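You operate a simulated robot arm through the tools that you are given. There is no shell and no other tool.

Carry out the task below with a simulated robot arm. There is one attempt and no reset: what you move stays moved.

TASK
Put things in order on the top of the long bench. At the end: the tamper from the top of the long bench stands where the roller stood; the roller stands on top of the tray (marked "L32"); the yellow wax block from the top of the long bench stands where the black brush stood; the black brush from the top of the long bench stands where the tamper stood; whatever was shut is shut again. Leave all else as you found it, and nothing knocked over.

The check looks at the end state, three seconds after you hand in, the way a careful person would. Anything else that was tipped, shoved, dropped, spilled or broken makes it a failure.

THE ROBOT
A 6-joint arm with a two-finger gripper, fixed in place. Base frame: the origin is at the foot of the arm, x ahead of it, y to its left, z up; the work surface is at about z = 0. Lengths are in m, angles in rad, forces in N, time in s.
With the tool pointing down near the work surface it reaches from about 0.18 to 0.48 m from the base axis. Its first joint turns from -1.152 to 1.152 rad. Payload 1.76 kg.
Tool frame: the origin (TCP) lies between the finger pads and is the grasp point; the fingertips stand 0.029 m ahead of it; z points along the fingers, y is the line along which they close. Largest opening 0.082 m; the body of the gripper starts 0.058 m behind the TCP.
Orientation is told as [roll, pitch, yaw] about the base's x, y, z axes, in that order, counted from this pose: with the fingers straight down and closing along the base's y, the tool's x points along the base's -x, its y along +y and its z along -z.

THE INTERFACE
- The arm moves only by the tool jog_arm. Its argument "targets" is a list of rows, each a list of 7 numbers: the turn, a rotation vector about the tool's x, y, z in units of 60 degrees (1.0 is 60 degrees), then the shift along the tool's x, y, z in units of 250 mm (1.0 is 250 mm), then the gripper command, from -1 (fully open) to 1 (shut), values between in proportion. In form: [[wx, wy, wz, x, y, z, fingers], ...]. A call has 1 to 20 rows; each row is the pose to reach, as a shift and turn from the pose commanded when the call began, along the tool's axes at that moment. A call with a number of a shift or a turn outside -1 to 1 is refused whole. Rows are played at 5 a second. More than 0.05 m and 0.15 rad between two rows, or a gripper value outside its range, and nothing of the call is played. Where a pose cannot be reached the arm comes as near as it can. A force on the tool above 40 N (or 10 N above the force at the start of the call, whichever is more), or a blocked arm, ends the call early, and 0.2 s more pass. Each finger halts on what it meets, pressing with about 34 N; the grip force reading is that of the motor and also rises with nothing between the fingers. The clock runs only during rows and for 0.2 s after the last one: add rows that repeat a pose to give the fingers time. It gives the time, the measured TCP pose, the force on the tool (base axes), the opening and the grip force at its end, in the units of the frame above (readings bear some noise), with the torque about the TCP (base axes, N m) and any sound that the robot's microphone picked up.
- Cameras (640 x 400 px; columns grow to the right, rows downward): "scene" is fixed at [0.0499, 0.3252, 0.4326]; the picture's right is [-0.83, -0.56, 0.00], its down [-0.28, 0.42, -0.86] and it looks along [0.48, -0.72, -0.50] (base axes); focal length 236 px, centre (320, 200). "wrist" rides on the gripper at [0.079, 0.004, -0.089] in the tool frame; the picture's right is [-0.05, 1.00, 0.00], its down [-0.71, -0.04, -0.71] and it looks along [-0.71, -0.04, 0.71] (tool axes); focal length 256 px, centre (320, 200). There is no depth. A picture from a camera that has moved, and an enlarged one, comes with that camera's place and axes in the base frame and with its lens.
- get_image(camera): a new picture of that camera. The clock stands still meanwhile.
- zoom(camera, box): a new picture of the part [left, top, right, bottom] of that camera's present view, enlarged. The clock stands still meanwhile.
- finish_job(): hands the job in; it is judged then, once.

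Nothing tells you positions but the pictures and the camera data. Unless the task says otherwise, let go and move clear before handing in.

The tools are called after ">>>" as name(argument=value, ...) on one line, values as JSON. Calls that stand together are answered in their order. jog_arm: Moves the arm, as the interface text tells. Its arguments: {"type":"object","properties":{"targets":{"type":"array","items":{"type":"array","items":{"type":"number"}}}},"required":["targets"]} The other tools are called the same way: get_image (camera) takes a picture; zoom (camera, box) takes an enlarged picture of a part of a camera's view; finish_job () hands the job in.

At the start:

```text
time: 0.0
position: [0.1528, -0.1891, 0.3355]
ee_rot: [0.002, -0.001, 0.001]
wrist_force: [-0.7, -0.4, -0.5]
torque: [0.0, 0.01, 0.03]
grip_width: 0.082
grasp_force: 0.1
```

scene: 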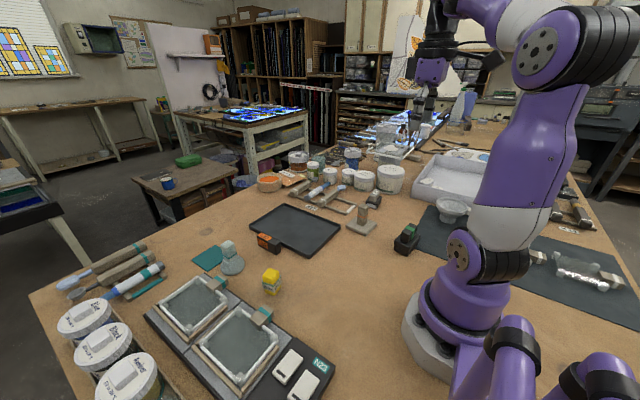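
wrist: 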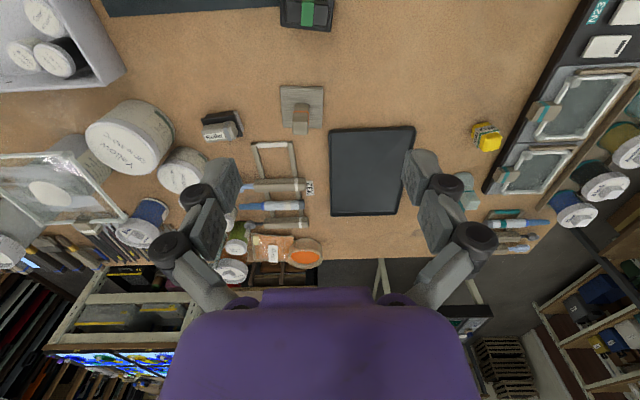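

I see a bench with a dark tray, a yellow wax block, a case marked N23, some brushes and a few small tools. I'll look closer to identify each object before moving.

>>> zoom(camera="scene", box=[180, 160, 440, 320])

>>> zoom(camera="scene", box=[40, 220, 340, 400])

>>> zoom(camera="wrist", box=[160, 60, 420, 290])

>>> zoom(camera="wrist", box=[380, 60, 640, 260])

>>> zoom(camera="wrist", box=[0, 0, 360, 220])

>>> zoom(camera="scene", box=[380, 120, 640, 320])

```text
2.46 times, centred on (310, 240) of scene
camera zoom: at [0.0499, 0.3252, 0.4326], right [-0.83, -0.56, 0.0], down [-0.28, 0.42, -0.86], along [0.48, -0.72, -0.5], focal length 580 px, centre (345, 102)
```

zoom: 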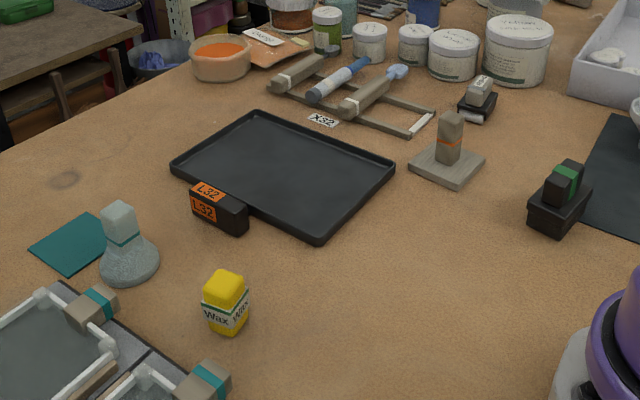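

```text
2.13 times, centred on (190, 310) of scene
camera zoom: at [0.0499, 0.3252, 0.4326], right [-0.83, -0.56, 0.0], down [-0.28, 0.42, -0.86], along [0.48, -0.72, -0.5], focal length 502 px, centre (597, -35)
```

zoom: 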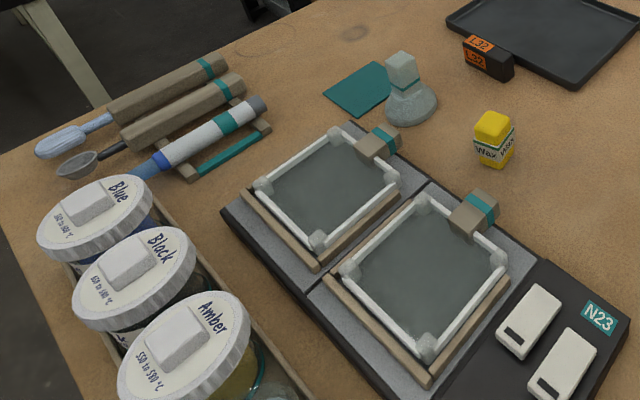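

```text
1.74 times, centred on (290, 175) of wrist
camera zoom: at [0.0755, -0.1841, 0.4247], right [0.05, 1.0, 0.0], down [0.71, -0.04, 0.71], along [0.71, -0.04, -0.71], focal length 445 px, centre (372, 244)
```

zoom: 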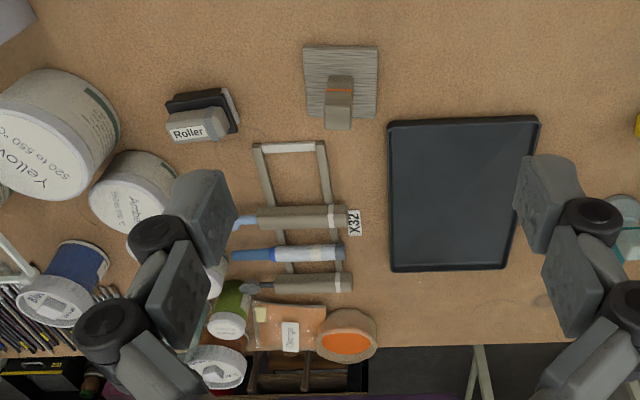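

```text
2.00 times, centred on (510, 160) of wrist
camera zoom: at [0.0755, -0.1841, 0.4247], right [0.05, 1.0, 0.0], down [0.71, -0.04, 0.71], along [0.71, -0.04, -0.71], focal length 512 px, centre (-60, 280)
```

zoom: 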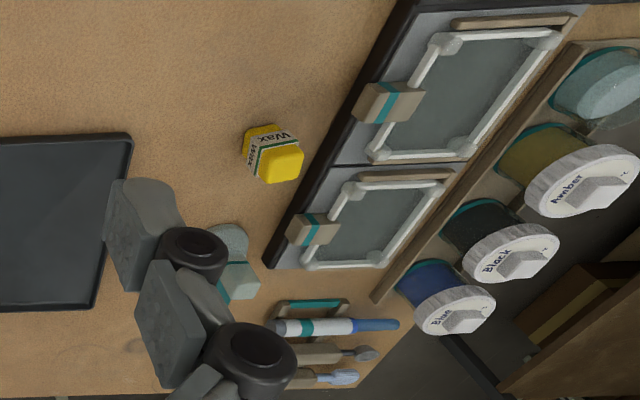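

```text
1.78 times, centred on (180, 110) of wrist
camera zoom: at [0.0755, -0.1841, 0.4247], right [0.05, 1.0, 0.0], down [0.71, -0.04, 0.71], along [0.71, -0.04, -0.71], focal length 455 px, centre (569, 360)
```

zoom: 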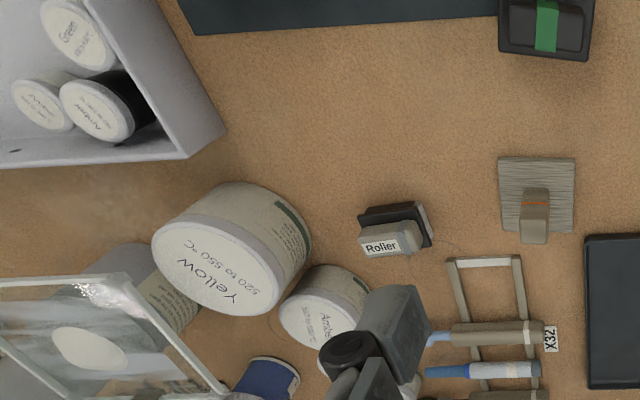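

```text
2.00 times, centred on (510, 220) of scene
camera zoom: at [0.0499, 0.3252, 0.4326], right [-0.83, -0.56, 0.0], down [-0.28, 0.42, -0.86], along [0.48, -0.72, -0.5], focal length 471 px, centre (-60, 160)
```

zoom: 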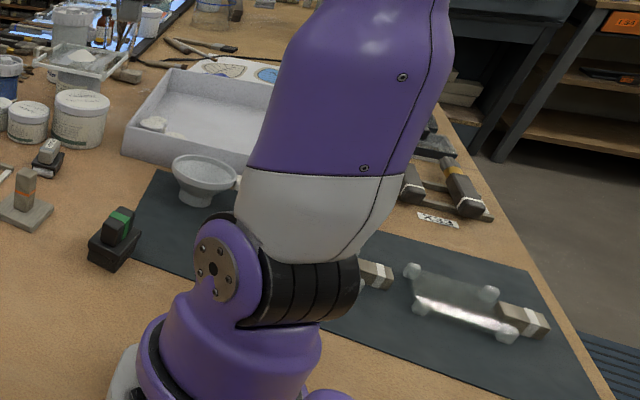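

I take the square plate with the upright post to be the tamper at about (0.267, -0.225). The item labelled "Roller" is at about (0.29, -0.368), the black block with the green band is the brush at about (0.13, -0.20), and the yellow wax is beyond the tray. I'll zoom tighter on each to confirm this and get their sizes.

>>> zoom(camera="scene", box=[335, 180, 425, 250])

>>> zoom(camera="wrist", box=[190, 60, 340, 150])

>>> zoom(camera="wrist", box=[260, 0, 350, 60])

>>> zoom(camera="scene", box=[190, 230, 300, 300])

>>> zoom(camera="wrist", box=[440, 100, 540, 220])

>>> zoom(camera="scene", box=[240, 140, 420, 260])

```text
5.71 times, centred on (380, 215) of scene
camera zoom: at [0.0499, 0.3252, 0.4326], right [-0.83, -0.56, 0.0], down [-0.28, 0.42, -0.86], along [0.48, -0.72, -0.5], focal length 1346 px, centre (-23, 114)
```

zoom: 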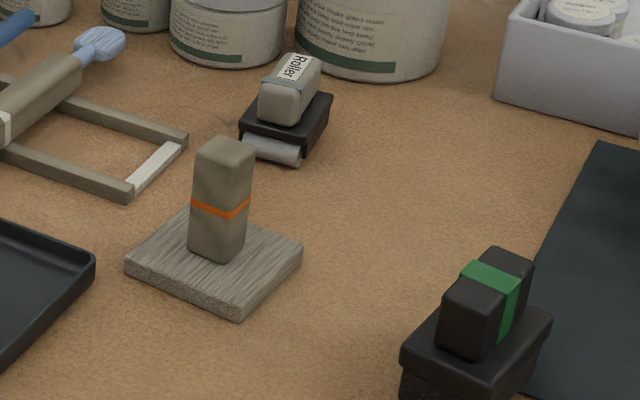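

```text
4.27 times, centred on (265, 105) of wrist
camera zoom: at [0.0755, -0.1841, 0.4247], right [0.05, 1.0, 0.0], down [0.71, -0.04, 0.71], along [0.71, -0.04, -0.71], focal length 1092 px, centre (555, 605)
```

zoom: 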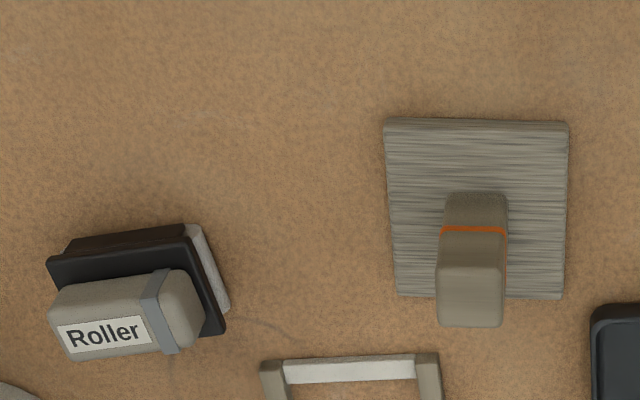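

```text
6.67 times, centred on (305, 30) of wrist
camera zoom: at [0.0755, -0.1841, 0.4247], right [0.05, 1.0, 0.0], down [0.71, -0.04, 0.71], along [0.71, -0.04, -0.71], focal length 1707 px, centre (420, 1333)
```

zoom: 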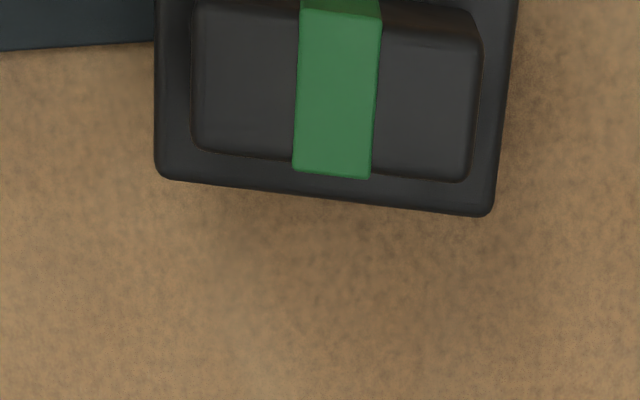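

```text
5.71 times, centred on (245, 265) of scene
camera zoom: at [0.0499, 0.3252, 0.4326], right [-0.83, -0.56, 0.0], down [-0.28, 0.42, -0.86], along [0.48, -0.72, -0.5], focal length 1346 px, centre (749, -171)
```

zoom: 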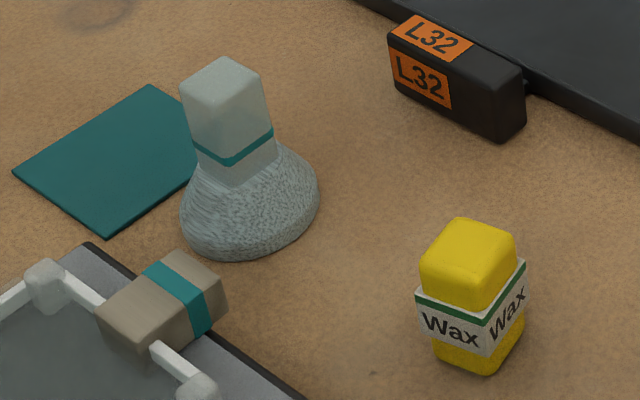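

```text
3.33 times, centred on (490, 160) of wrist
camera zoom: at [0.0755, -0.1841, 0.4247], right [0.05, 1.0, 0.0], down [0.71, -0.04, 0.71], along [0.71, -0.04, -0.71], focal length 853 px, centre (-247, 333)
```

zoom: 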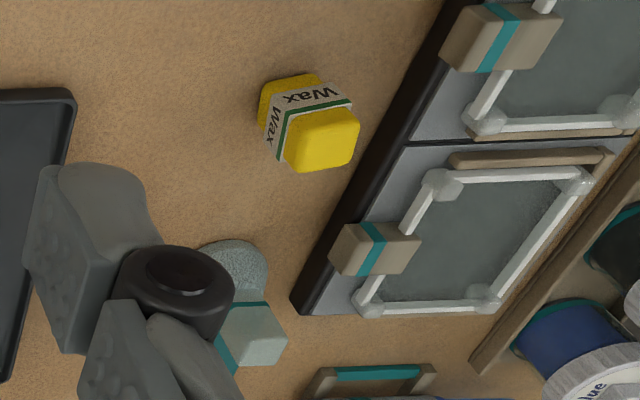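

```text
3.33 times, centred on (330, 200) of scene
camera zoom: at [0.0499, 0.3252, 0.4326], right [-0.83, -0.56, 0.0], down [-0.28, 0.42, -0.86], along [0.48, -0.72, -0.5], focal length 785 px, centre (287, 200)
```

zoom: 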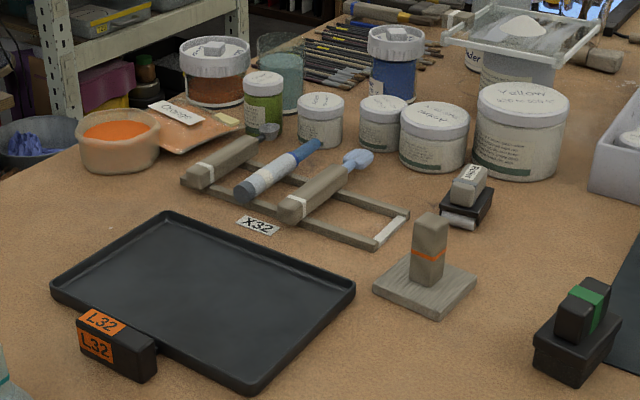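

All four items are now clear: the tamper is the plate with the post, the roller carries its label, the brush is black with a green band, and the wax is yellow. The glass muller stays where it is. I'll move the wrist camera closer to the roller to measure it.

>>> jog_arm(targets=[[0, 0, 0.1074, -0.0285, -0.0405, 0.0578, -1], [0, 0, 0.2148, -0.057, -0.081, 0.1155, -1], [0, 0, 0.3222, -0.0855, -0.1215, 0.1733, -1], [0, 0, 0.4296, -0.114, -0.162, 0.231, -1], [0, 0, 0.537, -0.1425, -0.2025, 0.2888, -1], [0, 0, 0.6444, -0.171, -0.243, 0.3465, -1], [0, 0, 0.7518, -0.1995, -0.2835, 0.4043, -1], [0, 0, 0.859, -0.228, -0.324, 0.462, -1], [0, 0, 0.859, -0.228, -0.324, 0.462, -1]])

>>> get_image(camera="wrist")

>>> get_image(camera="scene")

```text
time: 2.0
position: [0.2101, -0.2689, 0.2195]
ee_rot: [0.001, 0.002, -0.9]
wrist_force: [-0.4, -0.1, 0.1]
torque: [-0.03, 0.01, 0.03]
grip_width: 0.0818
grasp_force: 0.0
```

```text
taken
camera wrist: at [0.1658, -0.2041, 0.3087], right [0.82, 0.58, 0.0], down [0.41, -0.58, 0.71], along [0.41, -0.58, -0.71], focal length 256 px, centre (320, 200)
```

wrist: 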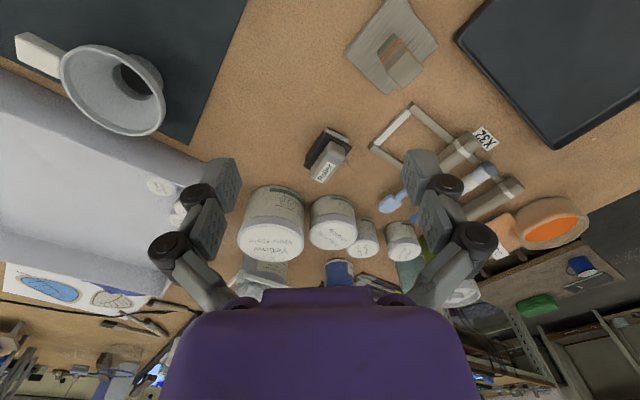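

```text
taken
```

scene: 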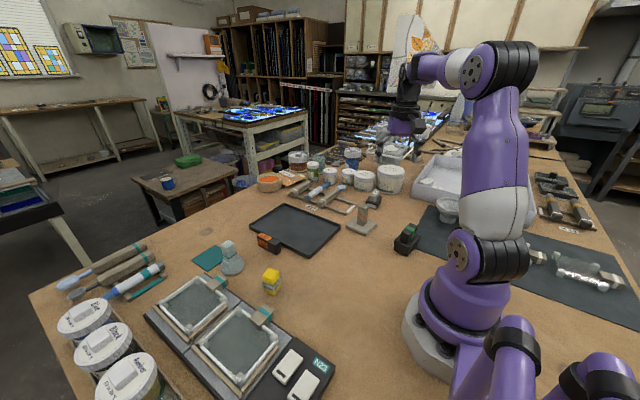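

>>> zoom(camera="wrist", box=[270, 100, 390, 220])

>>> zoom(camera="wrist", box=[320, 0, 480, 110])

>>> zoom(camera="scene", box=[350, 180, 400, 215])

```text
3.33 times, centred on (330, 160) of wrist
camera zoom: at [0.1658, -0.2041, 0.3087], right [0.82, 0.58, 0.0], down [0.41, -0.58, 0.71], along [0.41, -0.58, -0.71], focal length 853 px, centre (287, 333)
```

zoom: 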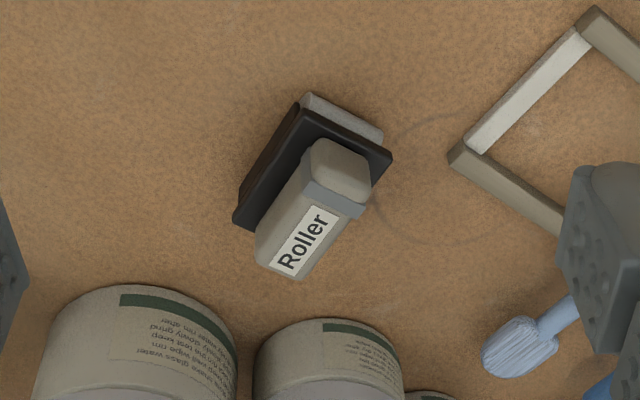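

```text
3.64 times, centred on (400, 55) of wrist
camera zoom: at [0.1658, -0.2041, 0.3087], right [0.82, 0.58, 0.0], down [0.41, -0.58, 0.71], along [0.41, -0.58, -0.71], focal length 931 px, centre (29, 727)
```

zoom: 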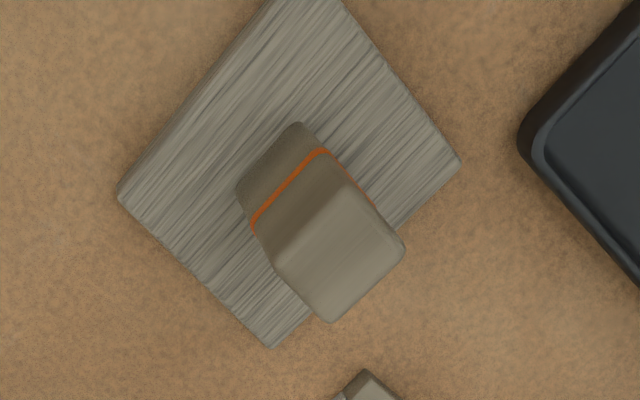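

```text
11.43 times, centred on (375, 198) of scene
camera zoom: at [0.0499, 0.3252, 0.4326], right [-0.83, -0.56, 0.0], down [-0.28, 0.42, -0.86], along [0.48, -0.72, -0.5], focal length 2691 px, centre (-309, 229)
```

zoom: 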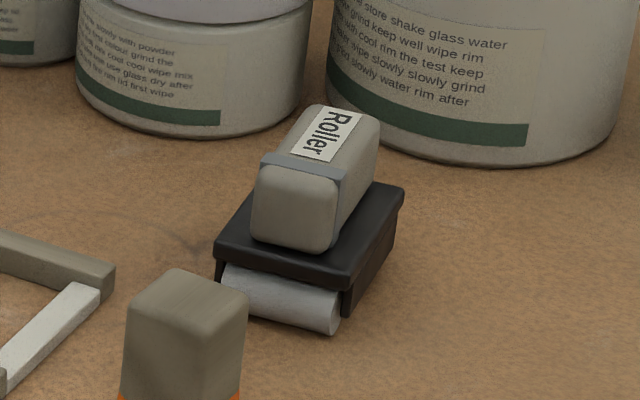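

The roller's centre is at about (0.288, -0.360), with its handle nearly along y, tilted about 6°, and its top at z≈0.052. I'll go above it with the fingers closing across the handle, then check again.

>>> jog_arm(targets=[[0, 0, 0.076, -0.0685, 0.0026, 0.0454, -1], [0, 0, 0.152, -0.137, 0.0051, 0.0909, -1], [0, 0, 0.228, -0.2055, 0.0077, 0.1363, -1], [0, 0, 0.304, -0.2741, 0.0103, 0.1817, -1], [0, 0, 0.38, -0.3426, 0.0129, 0.2271, -1], [0, 0, 0.456, -0.4111, 0.0154, 0.2726, -1], [0, 0, 0.532, -0.4796, 0.018, 0.318, -1], [0, 0, 0.532, -0.4796, 0.018, 0.318, -1]])

>>> get_image(camera="wrist")

>>> get_image(camera="scene")

```text
time: 3.8
position: [0.2903, -0.3609, 0.1422]
ee_rot: [0.001, 0.0, -1.457]
wrist_force: [-0.4, 0.3, -0.4]
torque: [0.02, 0.0, 0.03]
grip_width: 0.0824
grasp_force: 0.0
```

```text
taken
camera wrist: at [0.2857, -0.2813, 0.2305], right [1.0, 0.06, 0.0], down [0.04, -0.71, 0.71], along [0.04, -0.71, -0.71], focal length 256 px, centre (320, 200)
```

wrist: 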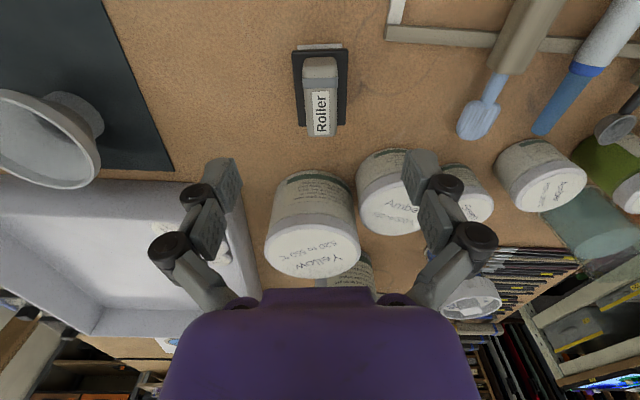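

```text
taken
```

scene: 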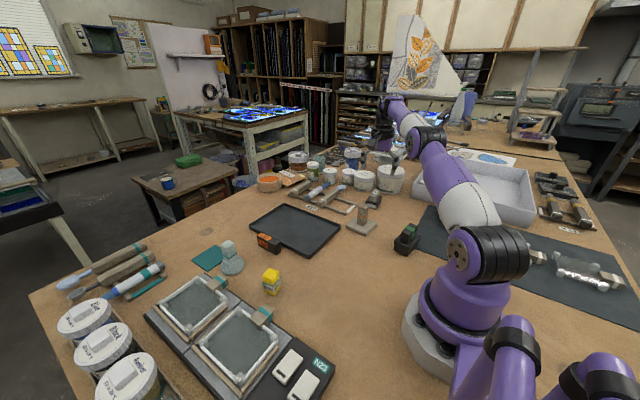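

>>> zoom(camera="wrist", box=[270, 30, 370, 150])

>>> zoom(camera="scene", box=[330, 110, 430, 220])

```text
3.33 times, centred on (320, 90) of wrist
camera zoom: at [0.2857, -0.2813, 0.2305], right [1.0, 0.06, 0.0], down [0.04, -0.71, 0.71], along [0.04, -0.71, -0.71], focal length 853 px, centre (320, 567)
```

zoom: 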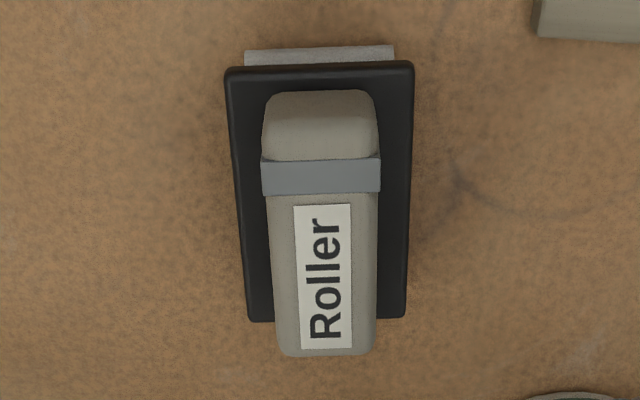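

```text
3.64 times, centred on (380, 165) of scene
camera zoom: at [0.0499, 0.3252, 0.4326], right [-0.83, -0.56, 0.0], down [-0.28, 0.42, -0.86], along [0.48, -0.72, -0.5], focal length 856 px, centre (102, 327)
```

zoom: 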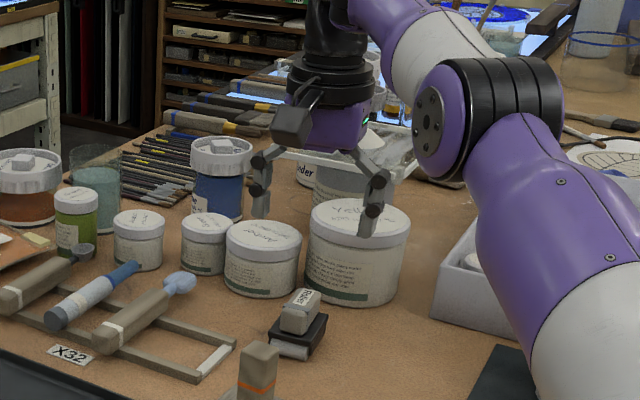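

The handle is centred under the gripper to within about 1 mm. I'll lower until the fingertips are just above the roller's base plate (TCP z≈0.064).

>>> jog_arm(targets=[[0, 0, 0, 0, 0.004, 0.06, -1], [0, 0, 0, 0, 0.004, 0.12, -1], [0, 0, 0, 0, 0.004, 0.18, -1], [0, 0, 0, 0, 0.004, 0.24, -1], [0, 0, 0, 0, 0.004, 0.28, -1], [0, 0, 0, 0, 0.004, 0.306, -1], [0, 0, 0, 0, 0.004, 0.306, -1]])

>>> get_image(camera="wrist")

>>> zoom(camera="scene", box=[330, 150, 430, 220])

```text
time: 5.4
position: [0.2894, -0.3605, 0.0652]
ee_rot: [-0.001, 0.0, -1.458]
wrist_force: [0.3, 0.3, -0.7]
torque: [0.02, -0.01, 0.0]
grip_width: 0.082
grasp_force: 0.2
```

```text
taken
camera wrist: at [0.286, -0.2815, 0.1534], right [1.0, 0.06, 0.0], down [0.04, -0.71, 0.71], along [0.04, -0.71, -0.71], focal length 256 px, centre (320, 200)
```

wrist: 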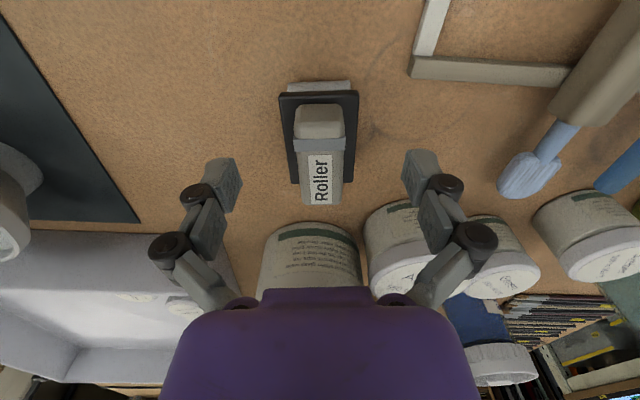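

```text
5.71 times, centred on (380, 185) of scene
camera zoom: at [0.0499, 0.3252, 0.4326], right [-0.83, -0.56, 0.0], down [-0.28, 0.42, -0.86], along [0.48, -0.72, -0.5], focal length 1346 px, centre (-23, 286)
```

zoom: 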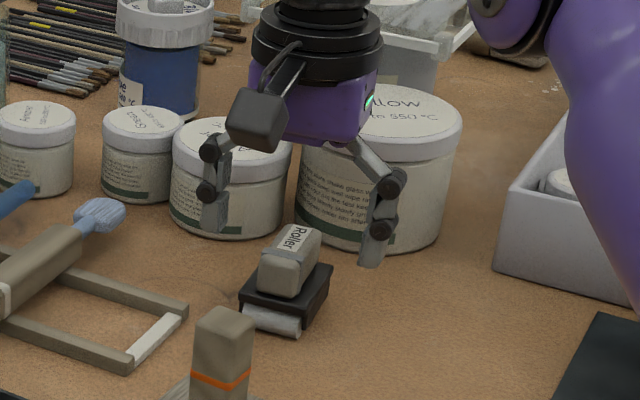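

The fingers straddle the handle with even gaps, so I'll close on it now.

>>> jog_arm(targets=[[0, 0, 0, 0, 0, 0, 0], [0, 0, 0, 0, 0, 0, 0.3], [0, 0, 0, 0, 0, 0, 1], [0, 0, 0, 0, 0, 0, 1], [0, 0, 0, 0, 0, 0, 1], [0, 0, 0, 0, 0, 0, 1]])

>>> get_image(camera="wrist")

>>> zoom(camera="scene", box=[330, 150, 430, 220])

```text
time: 6.8
position: [0.2891, -0.3609, 0.065]
ee_rot: [0.002, 0.0, -1.456]
wrist_force: [2.2, -1.1, 10.1]
torque: [0.02, 0.12, 0.03]
grip_width: 0.023
grasp_force: 34.4
```

```text
taken
camera wrist: at [0.286, -0.2816, 0.1539], right [1.0, 0.06, 0.0], down [0.04, -0.7, 0.71], along [0.04, -0.71, -0.71], focal length 256 px, centre (320, 200)
```

wrist: 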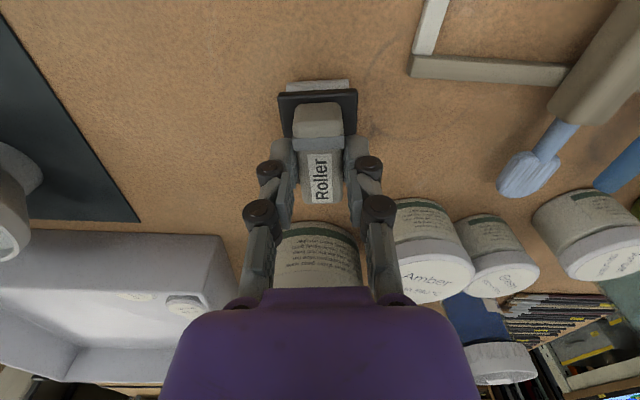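

```text
5.71 times, centred on (380, 185) of scene
camera zoom: at [0.0499, 0.3252, 0.4326], right [-0.83, -0.56, 0.0], down [-0.28, 0.42, -0.86], along [0.48, -0.72, -0.5], focal length 1346 px, centre (-23, 286)
```

zoom: 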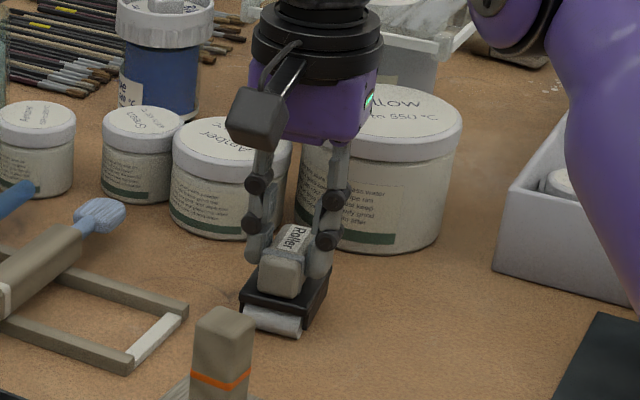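

It's gripped at a width of 0.023. I'll lift straight up and check the hold.

>>> jog_arm(targets=[[0, 0, 0, 0, 0, -0.02, 1], [0, 0, 0, 0, 0, -0.06, 1], [0, 0, 0, 0, 0, -0.12, 1], [0, 0, 0, 0, 0, -0.2, 1], [0, 0, 0, 0, 0, -0.28, 1], [0, 0, 0, 0, 0, -0.36, 1], [0, 0, 0, 0, 0, -0.44, 1], [0, 0, 0, 0, 0, -0.48, 1], [0, 0, 0, 0, 0, -0.48, 1]])

>>> get_image(camera="wrist")

>>> get_image(camera="scene")

```text
time: 8.8
position: [0.2836, -0.3531, 0.1786]
ee_rot: [0.0, 0.0, -1.457]
wrist_force: [-0.2, -0.1, -2.0]
torque: [-0.01, 0.03, -0.02]
grip_width: 0.0234
grasp_force: 33.9
out of reach, approached as far as the arm can: row 7, 8, 9
```

```text
taken
camera wrist: at [0.2795, -0.2737, 0.2679], right [1.0, 0.06, 0.0], down [0.04, -0.71, 0.71], along [0.04, -0.71, -0.71], focal length 256 px, centre (320, 200)
```

wrist: 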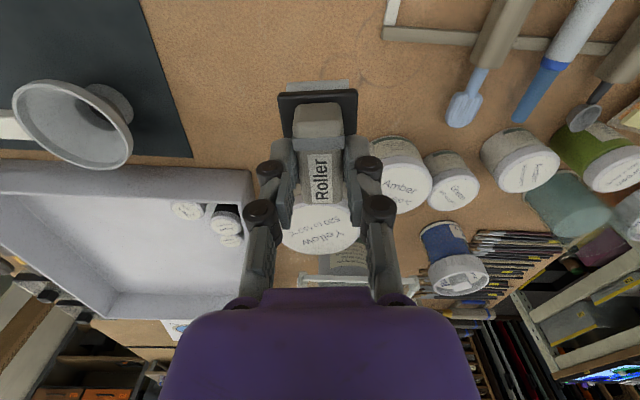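

```text
taken
```

scene: 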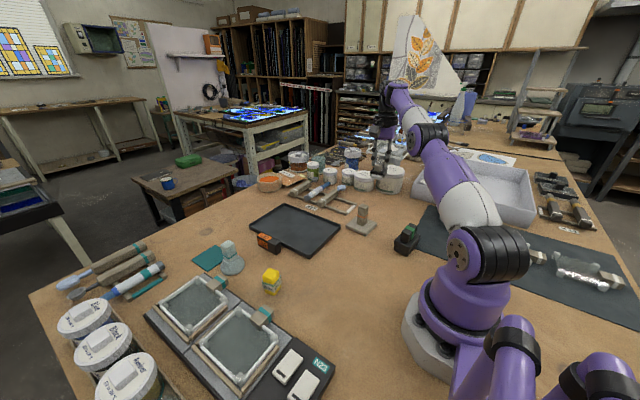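

The roller is held and lifted, with the arm at the edge of its reach here. Next I'll carry it over to the tray, which spans about x 0.315–0.535 and y -0.18 to -0.02.

>>> jog_arm(targets=[[0, 0, 0, 0.079, 0.0514, 0.0095, 1], [0, 0, 0, 0.158, 0.1028, 0.019, 1], [0, 0, 0, 0.237, 0.1543, 0.0285, 1], [0, 0, 0, 0.316, 0.2057, 0.038, 1], [0, 0, 0, 0.395, 0.2571, 0.0475, 1], [0, 0, 0, 0.474, 0.3085, 0.057, 1], [0, 0, 0, 0.553, 0.3599, 0.0665, 1], [0, 0, 0, 0.632, 0.4113, 0.076, 1], [0, 0, 0, 0.711, 0.4628, 0.0855, 1], [0, 0, 0, 0.79, 0.5142, 0.095, 1], [0, 0, 0, 0.869, 0.5656, 0.1045, 1], [0, 0, 0, 0.948, 0.617, 0.114, 1], [0, 0, 0, 0.948, 0.617, 0.114, 1]])

>>> get_image(camera="wrist")

>>> get_image(camera="scene")

```text
time: 11.6
position: [0.4113, -0.0985, 0.1494]
ee_rot: [0.0, 0.0, -1.457]
wrist_force: [1.0, 0.3, -1.2]
torque: [0.02, 0.0, -0.04]
grip_width: 0.0235
grasp_force: 34.2
```

```text
taken
camera wrist: at [0.4071, -0.0199, 0.239], right [1.0, 0.06, 0.0], down [0.04, -0.71, 0.71], along [0.04, -0.71, -0.71], focal length 256 px, centre (320, 200)
```

wrist: 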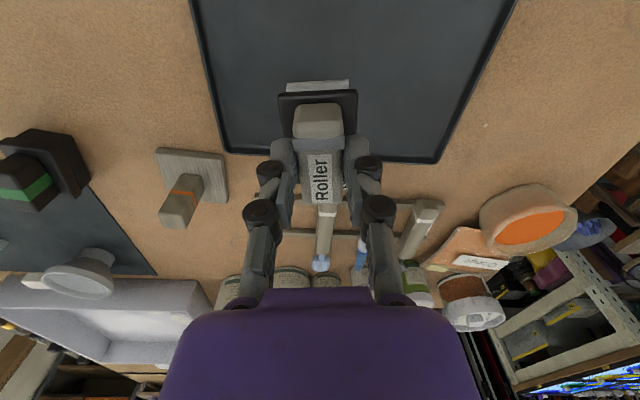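

```text
taken
```

scene: 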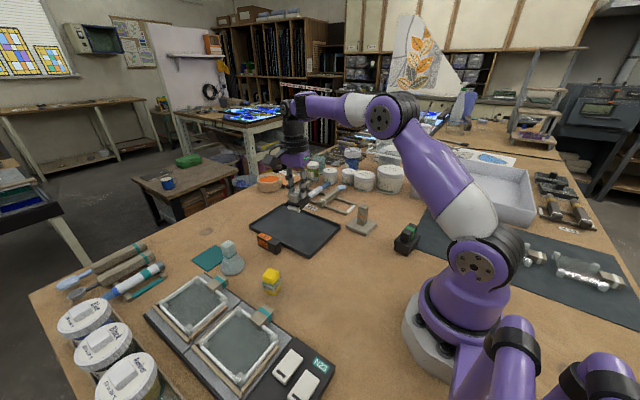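

The roller is above the middle of the tray. I'll lower it to just above the tray floor and look again.

>>> jog_arm(targets=[[0, 0, 0, 0, 0, 0.07, 1], [0, 0, 0, 0, 0, 0.14, 1], [0, 0, 0, 0, 0, 0.21, 1], [0, 0, 0, 0, 0, 0.26, 1], [0, 0, 0, 0, 0, 0.29, 1], [0, 0, 0, 0, 0, 0.29, 1]])

>>> zoom(camera="scene", box=[240, 180, 350, 260])

>>> zoom(camera="wrist", box=[240, 50, 400, 230])

```text
time: 13.0
position: [0.409, -0.0997, 0.0768]
ee_rot: [-0.001, 0.0, -1.458]
wrist_force: [0.6, 0.5, -1.7]
torque: [0.0, -0.02, -0.02]
grip_width: 0.0232
grasp_force: 34.3
```

```text
5.00 times, centred on (295, 220) of scene
camera zoom: at [0.0499, 0.3252, 0.4326], right [-0.83, -0.56, 0.0], down [-0.28, 0.42, -0.86], along [0.48, -0.72, -0.5], focal length 1178 px, centre (445, 100)
```

zoom: 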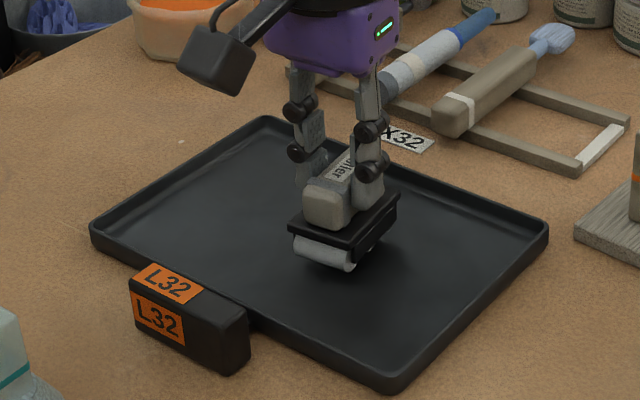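

```text
2.22 times, centred on (320, 140) of wrist
camera zoom: at [0.4057, -0.0203, 0.1651], right [1.0, 0.06, 0.0], down [0.04, -0.71, 0.71], along [0.04, -0.71, -0.71], focal length 569 px, centre (320, 333)
```

zoom: 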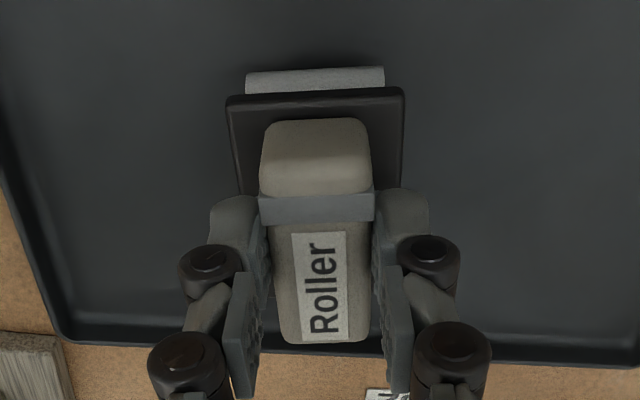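

>>> jog_arm(targets=[[0, 0, 0, 0, 0, 0.004, 1], [0, 0, 0, 0, 0, 0.008, 1], [0, 0, 0, 0, 0, 0.012, 1], [0, 0, 0, 0, 0, 0.016, 1], [0, 0, 0, 0, 0, 0.02, 1], [0, 0, 0, 0, 0, 0.02, 1]])

>>> zoom(camera="scene", box=[280, 200, 340, 245])

```text
time: 14.4
position: [0.4086, -0.0993, 0.0722]
ee_rot: [0.0, 0.0, -1.456]
wrist_force: [-0.5, 0.1, -1.4]
torque: [0.0, 0.03, -0.03]
grip_width: 0.0232
grasp_force: 33.7
```

```text
8.89 times, centred on (310, 222) of scene
camera zoom: at [0.0499, 0.3252, 0.4326], right [-0.83, -0.56, 0.0], down [-0.28, 0.42, -0.86], along [0.48, -0.72, -0.5], focal length 2093 px, centre (409, 0)
```

zoom: 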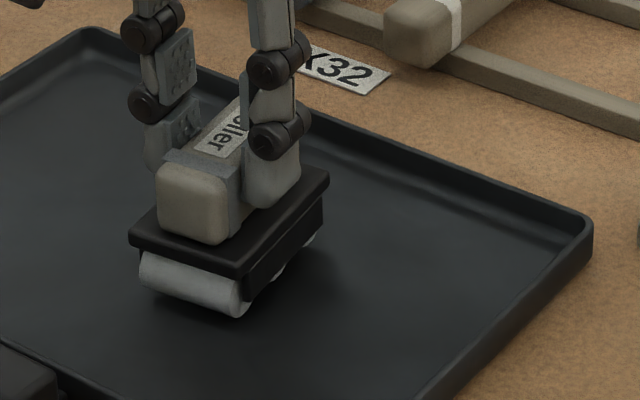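

>>> jog_arm(targets=[[0, 0, 0, 0, 0, 0.004, 1], [0, 0, 0, 0, 0, 0.008, 1], [0, 0, 0, 0, 0, 0.008, 1]])

>>> zoom(camera="scene", box=[280, 200, 340, 245])

```text
time: 15.2
position: [0.4095, -0.0994, 0.0712]
ee_rot: [-0.001, -0.001, -1.458]
wrist_force: [1.0, 0.0, -1.8]
torque: [0.02, 0.01, -0.02]
grip_width: 0.0235
grasp_force: 34.0
```

```text
8.89 times, centred on (310, 222) of scene
camera zoom: at [0.0499, 0.3252, 0.4326], right [-0.83, -0.56, 0.0], down [-0.28, 0.42, -0.86], along [0.48, -0.72, -0.5], focal length 2093 px, centre (409, 0)
```

zoom: 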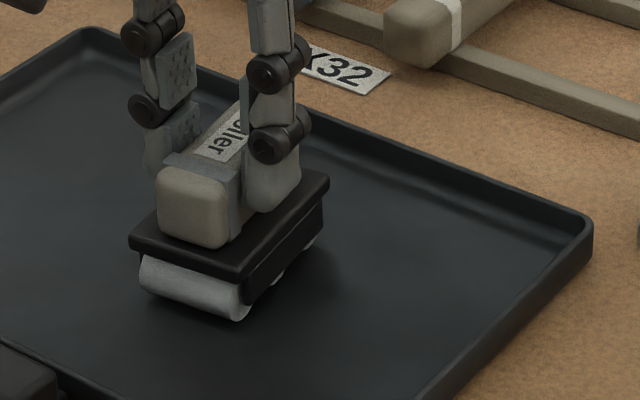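

>>> jog_arm(targets=[[0, 0, 0, 0, 0, 0.004, 1], [0, 0, 0, 0, 0, 0.008, 1], [0, 0, 0, 0, 0, 0.008, 1]])

>>> zoom(camera="scene", box=[280, 200, 340, 245])

```text
time: 16.0
position: [0.4093, -0.0993, 0.0692]
ee_rot: [0.002, 0.0, -1.456]
wrist_force: [-0.8, 0.4, 4.6]
torque: [-0.07, 0.14, -0.03]
grip_width: 0.023
grasp_force: 34.1
```

```text
8.89 times, centred on (310, 222) of scene
camera zoom: at [0.0499, 0.3252, 0.4326], right [-0.83, -0.56, 0.0], down [-0.28, 0.42, -0.86], along [0.48, -0.72, -0.5], focal length 2093 px, centre (409, 0)
```

zoom: 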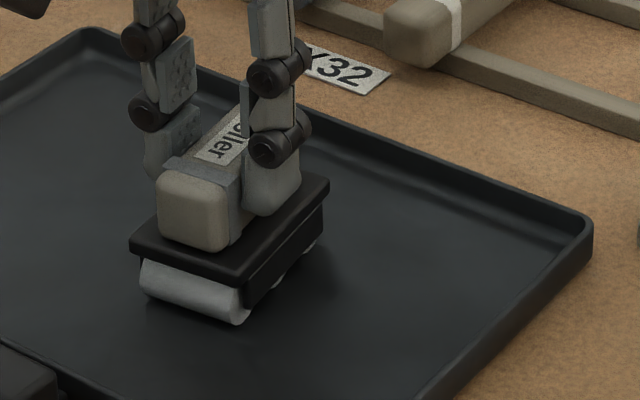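

The force reading has turned upward, so the roller is resting on the tray floor. I'll open the fingers and rise straight up.

>>> jog_arm(targets=[[0, 0, 0, 0, 0, 0, 0.3], [0, 0, 0, 0, 0, 0, 0], [0, 0, 0, 0, 0, 0, -0.4], [0, 0, 0, 0, 0, 0, -0.4]])

>>> zoom(camera="scene", box=[260, 180, 360, 250])

```text
time: 17.0
position: [0.4104, -0.0994, 0.0676]
ee_rot: [0.0, 0.0, -1.457]
wrist_force: [0.4, -0.2, -0.3]
torque: [0.02, 0.0, 0.0]
grip_width: 0.0575
grasp_force: 0.1
```

```text
5.71 times, centred on (310, 215) of scene
camera zoom: at [0.0499, 0.3252, 0.4326], right [-0.83, -0.56, 0.0], down [-0.28, 0.42, -0.86], along [0.48, -0.72, -0.5], focal length 1346 px, centre (377, 114)
```

zoom: 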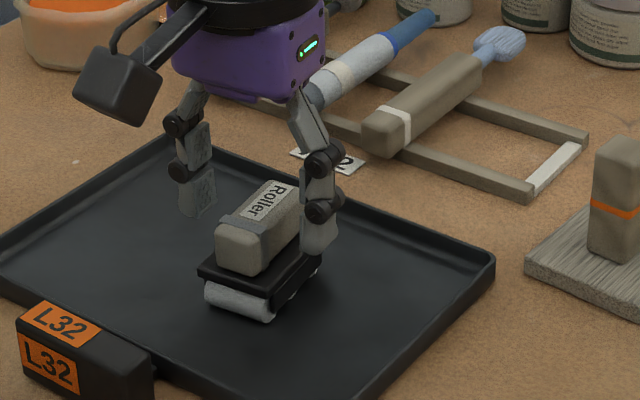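

The roller is standing on the tray. I'll rise and go above the tamper, whose plate centre is about (0.2686, -0.2253) and which is turned about -4.7°.

>>> jog_arm(targets=[[0, 0, 0, 0, 0, -0.06, -0.4], [0, 0, 0, 0, 0, -0.14, -0.6], [0, 0, 0, 0, 0, -0.24, -1], [0, 0, 0, 0, 0, -0.34, -1], [0, 0, 0, 0, 0, -0.4, -1], [0, 0, 0.0234, -0.0545, -0.0774, -0.4, -1], [0, 0, 0.0468, -0.1089, -0.1548, -0.4, -1], [0, 0, 0.07, -0.1634, -0.2321, -0.4, -1], [0, 0, 0.0935, -0.2178, -0.3095, -0.4, -1], [0, 0, 0.117, -0.2723, -0.3869, -0.4, -1], [0, 0, 0.14, -0.3267, -0.4643, -0.4, -1], [0, 0, 0.1636, -0.3812, -0.5416, -0.4, -1], [0, 0, 0.187, -0.4356, -0.619, -0.4, -1], [0, 0, 0.187, -0.4356, -0.619, -0.4, -1]])

>>> get_image(camera="wrist")

>>> zoom(camera="wrist", box=[250, 20, 390, 160])

>>> get_image(camera="scene")

```text
time: 20.0
position: [0.2679, -0.2247, 0.1693]
ee_rot: [0.0, -0.001, -1.652]
wrist_force: [0.2, 0.3, 0.5]
torque: [0.01, -0.02, 0.02]
grip_width: 0.082
grasp_force: 0.1
```

```text
taken
camera wrist: at [0.28, -0.1468, 0.2576], right [0.99, -0.13, 0.0], down [-0.1, -0.7, 0.71], along [-0.09, -0.7, -0.71], focal length 256 px, centre (320, 200)
```

wrist: 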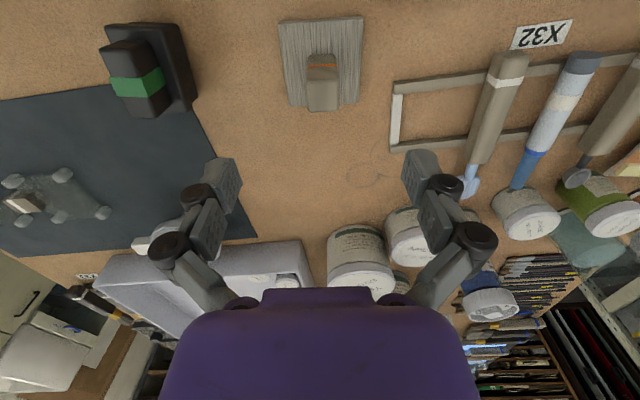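

```text
2.86 times, centred on (320, 90) of wrist
camera zoom: at [0.28, -0.1468, 0.2576], right [0.99, -0.13, 0.0], down [-0.1, -0.7, 0.71], along [-0.09, -0.7, -0.71], focal length 731 px, centre (320, 514)
```

zoom: 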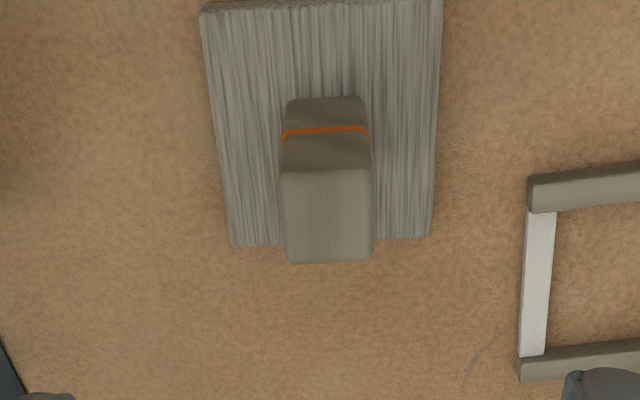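

```text
taken
```

scene: 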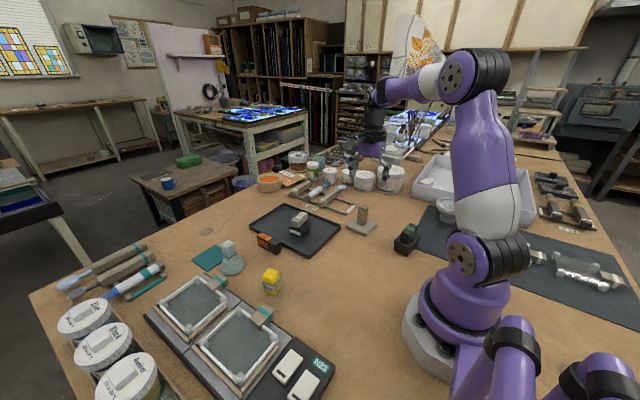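

The post is about 23 mm square and its top is near z≈0.072, with the gripper almost centred over it. I'll descend to TCP z≈0.052, which keeps the fingertips above the plate.

>>> jog_arm(targets=[[0, 0, 0, 0, 0.005, 0.09, -1], [0, 0, 0, 0, 0.005, 0.18, -1], [0, 0, 0, 0, 0.005, 0.27, -1], [0, 0, 0, 0, 0.005, 0.35, -1], [0, 0, 0, 0, 0.005, 0.42, -1], [0, 0, 0, 0, 0.005, 0.466, -1], [0, 0, 0, 0, 0.005, 0.466, -1]])

>>> get_image(camera="wrist")

>>> zoom(camera="scene", box=[320, 160, 410, 240])

```text
time: 21.6
position: [0.2691, -0.2275, 0.0517]
ee_rot: [0.002, -0.001, -1.653]
wrist_force: [-0.4, 0.7, -0.5]
torque: [-0.02, 0.01, -0.01]
grip_width: 0.0818
grasp_force: 0.1
```

```text
taken
camera wrist: at [0.2817, -0.1479, 0.1401], right [0.99, -0.13, 0.0], down [-0.1, -0.7, 0.71], along [-0.09, -0.7, -0.71], focal length 256 px, centre (320, 200)
```

wrist: 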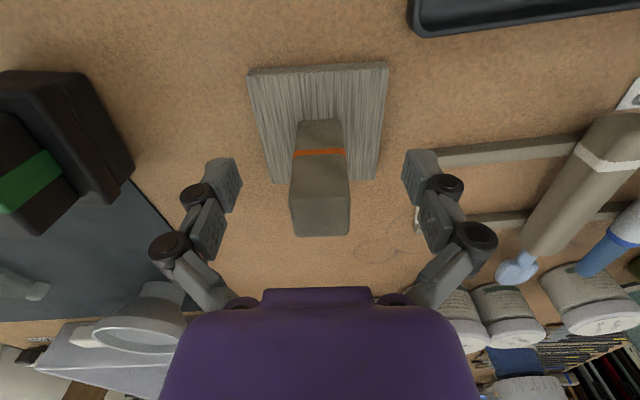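

```text
5.00 times, centred on (365, 200) of scene
camera zoom: at [0.0499, 0.3252, 0.4326], right [-0.83, -0.56, 0.0], down [-0.28, 0.42, -0.86], along [0.48, -0.72, -0.5], focal length 1178 px, centre (95, 200)
```

zoom: 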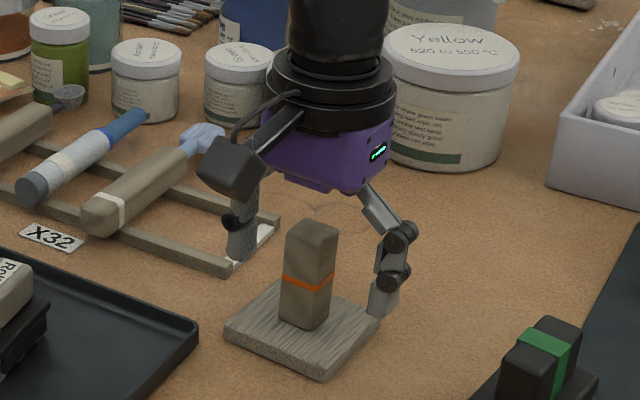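

>>> jog_arm(targets=[[0, 0, 0, 0, 0, 0, 0], [0, 0, 0, 0, 0, 0, 0.3], [0, 0, 0, 0, 0, 0, 1], [0, 0, 0, 0, 0, 0, 1], [0, 0, 0, 0, 0, 0, 1], [0, 0, 0, 0, 0, 0, 1]])

>>> get_image(camera="wrist")

>>> zoom(camera="scene", box=[320, 160, 410, 240])

```text
time: 23.0
position: [0.27, -0.227, 0.0518]
ee_rot: [0.002, -0.001, -1.653]
wrist_force: [1.5, -0.7, 3.2]
torque: [-0.01, -0.04, 0.01]
grip_width: 0.0236
grasp_force: 34.0
```

```text
taken
camera wrist: at [0.2818, -0.1479, 0.1404], right [0.99, -0.13, 0.0], down [-0.1, -0.7, 0.71], along [-0.09, -0.7, -0.71], focal length 256 px, centre (320, 200)
```

wrist: 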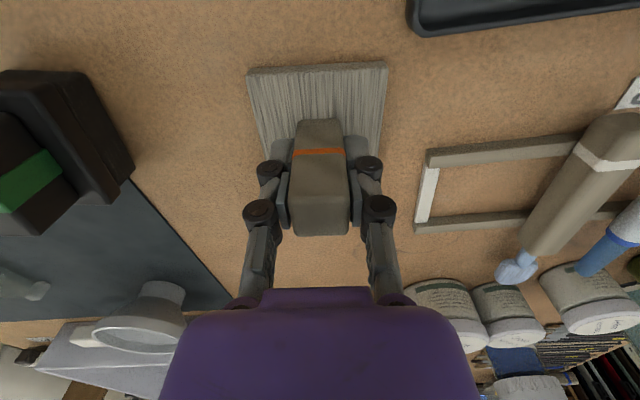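

```text
5.00 times, centred on (365, 200) of scene
camera zoom: at [0.0499, 0.3252, 0.4326], right [-0.83, -0.56, 0.0], down [-0.28, 0.42, -0.86], along [0.48, -0.72, -0.5], focal length 1178 px, centre (95, 200)
```

zoom: 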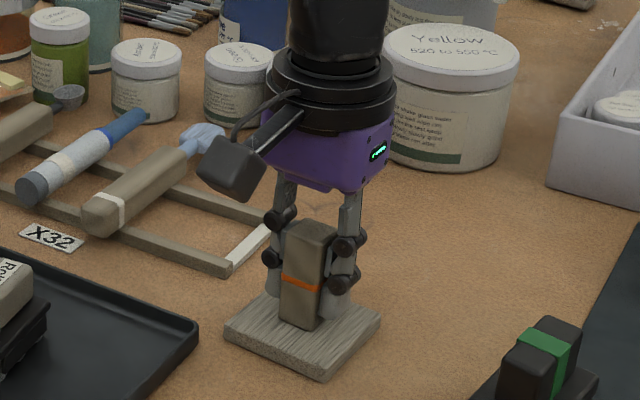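

The post is gripped. I'll lift by 4 cm and carry it to where the roller stood, about (0.290, -0.361), turning slightly to keep clear of the X32 rack.

>>> jog_arm(targets=[[0, 0, 0, 0, 0, -0.02, 1], [0, 0, 0, 0, 0, -0.06, 1], [0, 0, 0, 0, 0, -0.11, 1], [0, 0, 0, 0, 0, -0.16, 1], [0, 0, -0.027, -0.0758, 0.0177, -0.16, 1], [0, 0, -0.053, -0.1515, 0.0354, -0.16, 1], [0, 0, -0.08, -0.2273, 0.0531, -0.16, 1], [0, 0, -0.107, -0.3031, 0.0709, -0.16, 1], [0, 0, -0.134, -0.3789, 0.0886, -0.16, 1], [0, 0, -0.16, -0.4546, 0.1063, -0.16, 1], [0, 0, -0.187, -0.5304, 0.124, -0.16, 1], [0, 0, -0.187, -0.5304, 0.124, -0.16, 1]])

>>> get_image(camera="wrist")

>>> zoom(camera="scene", box=[320, 140, 430, 240])

```text
time: 25.6
position: [0.2876, -0.3596, 0.0931]
ee_rot: [0.0, 0.0, -1.454]
wrist_force: [-0.4, 0.5, -1.4]
torque: [0.02, -0.01, 0.0]
grip_width: 0.0233
grasp_force: 34.0
```

```text
taken
camera wrist: at [0.2846, -0.28, 0.1818], right [1.0, 0.06, 0.0], down [0.04, -0.71, 0.71], along [0.04, -0.71, -0.71], focal length 256 px, centre (320, 200)
```

wrist: 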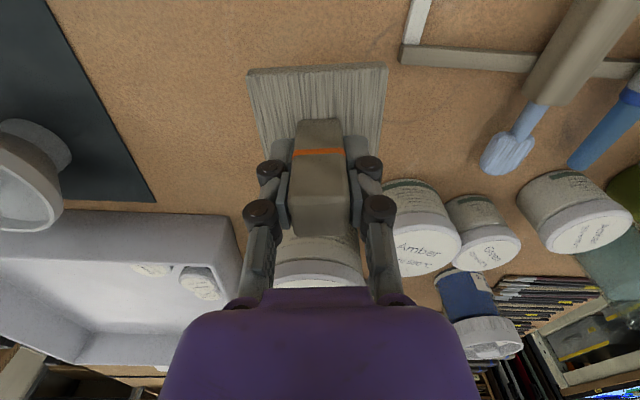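

```text
4.00 times, centred on (375, 190) of scene
camera zoom: at [0.0499, 0.3252, 0.4326], right [-0.83, -0.56, 0.0], down [-0.28, 0.42, -0.86], along [0.48, -0.72, -0.5], focal length 942 px, centre (100, 240)
```

zoom: 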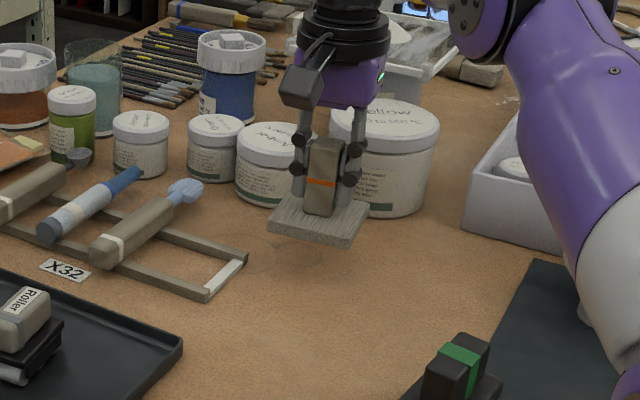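

>>> jog_arm(targets=[[0, 0, 0, -0.005, 0.003, 0.03, 1], [0, 0, 0, -0.011, 0.005, 0.07, 1], [0, 0, 0, -0.011, 0.005, 0.11, 1], [0, 0, 0, -0.011, 0.005, 0.135, 1], [0, 0, 0, -0.011, 0.005, 0.15, 1], [0, 0, 0, -0.011, 0.005, 0.15, 1]])

>>> zoom(camera="scene", box=[335, 160, 405, 210])

>>> get_image(camera="wrist")

```text
time: 27.0
position: [0.2903, -0.3625, 0.0539]
ee_rot: [0.002, 0.0, -1.458]
wrist_force: [-0.5, 0.8, -2.1]
torque: [0.0, 0.01, -0.03]
grip_width: 0.0233
grasp_force: 34.5
```

```text
8.00 times, centred on (370, 185) of scene
camera zoom: at [0.0499, 0.3252, 0.4326], right [-0.83, -0.56, 0.0], down [-0.28, 0.42, -0.86], along [0.48, -0.72, -0.5], focal length 1884 px, centre (-80, 320)
```

zoom: 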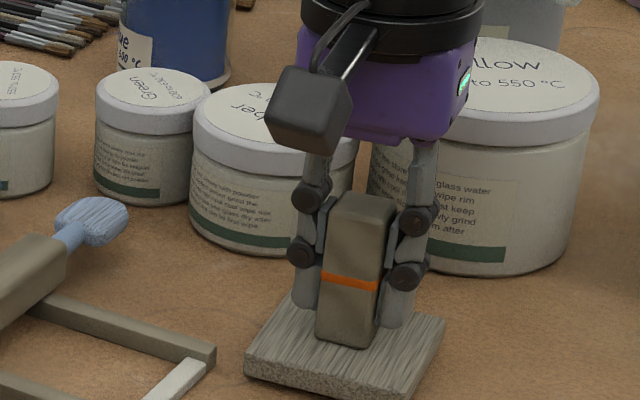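

```text
taken
camera wrist: at [0.2869, -0.2831, 0.1437], right [1.0, 0.06, 0.0], down [0.04, -0.71, 0.71], along [0.04, -0.71, -0.71], focal length 256 px, centre (320, 200)
```

wrist: 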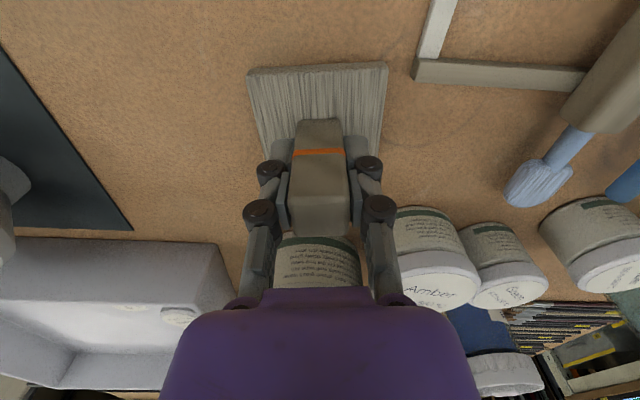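

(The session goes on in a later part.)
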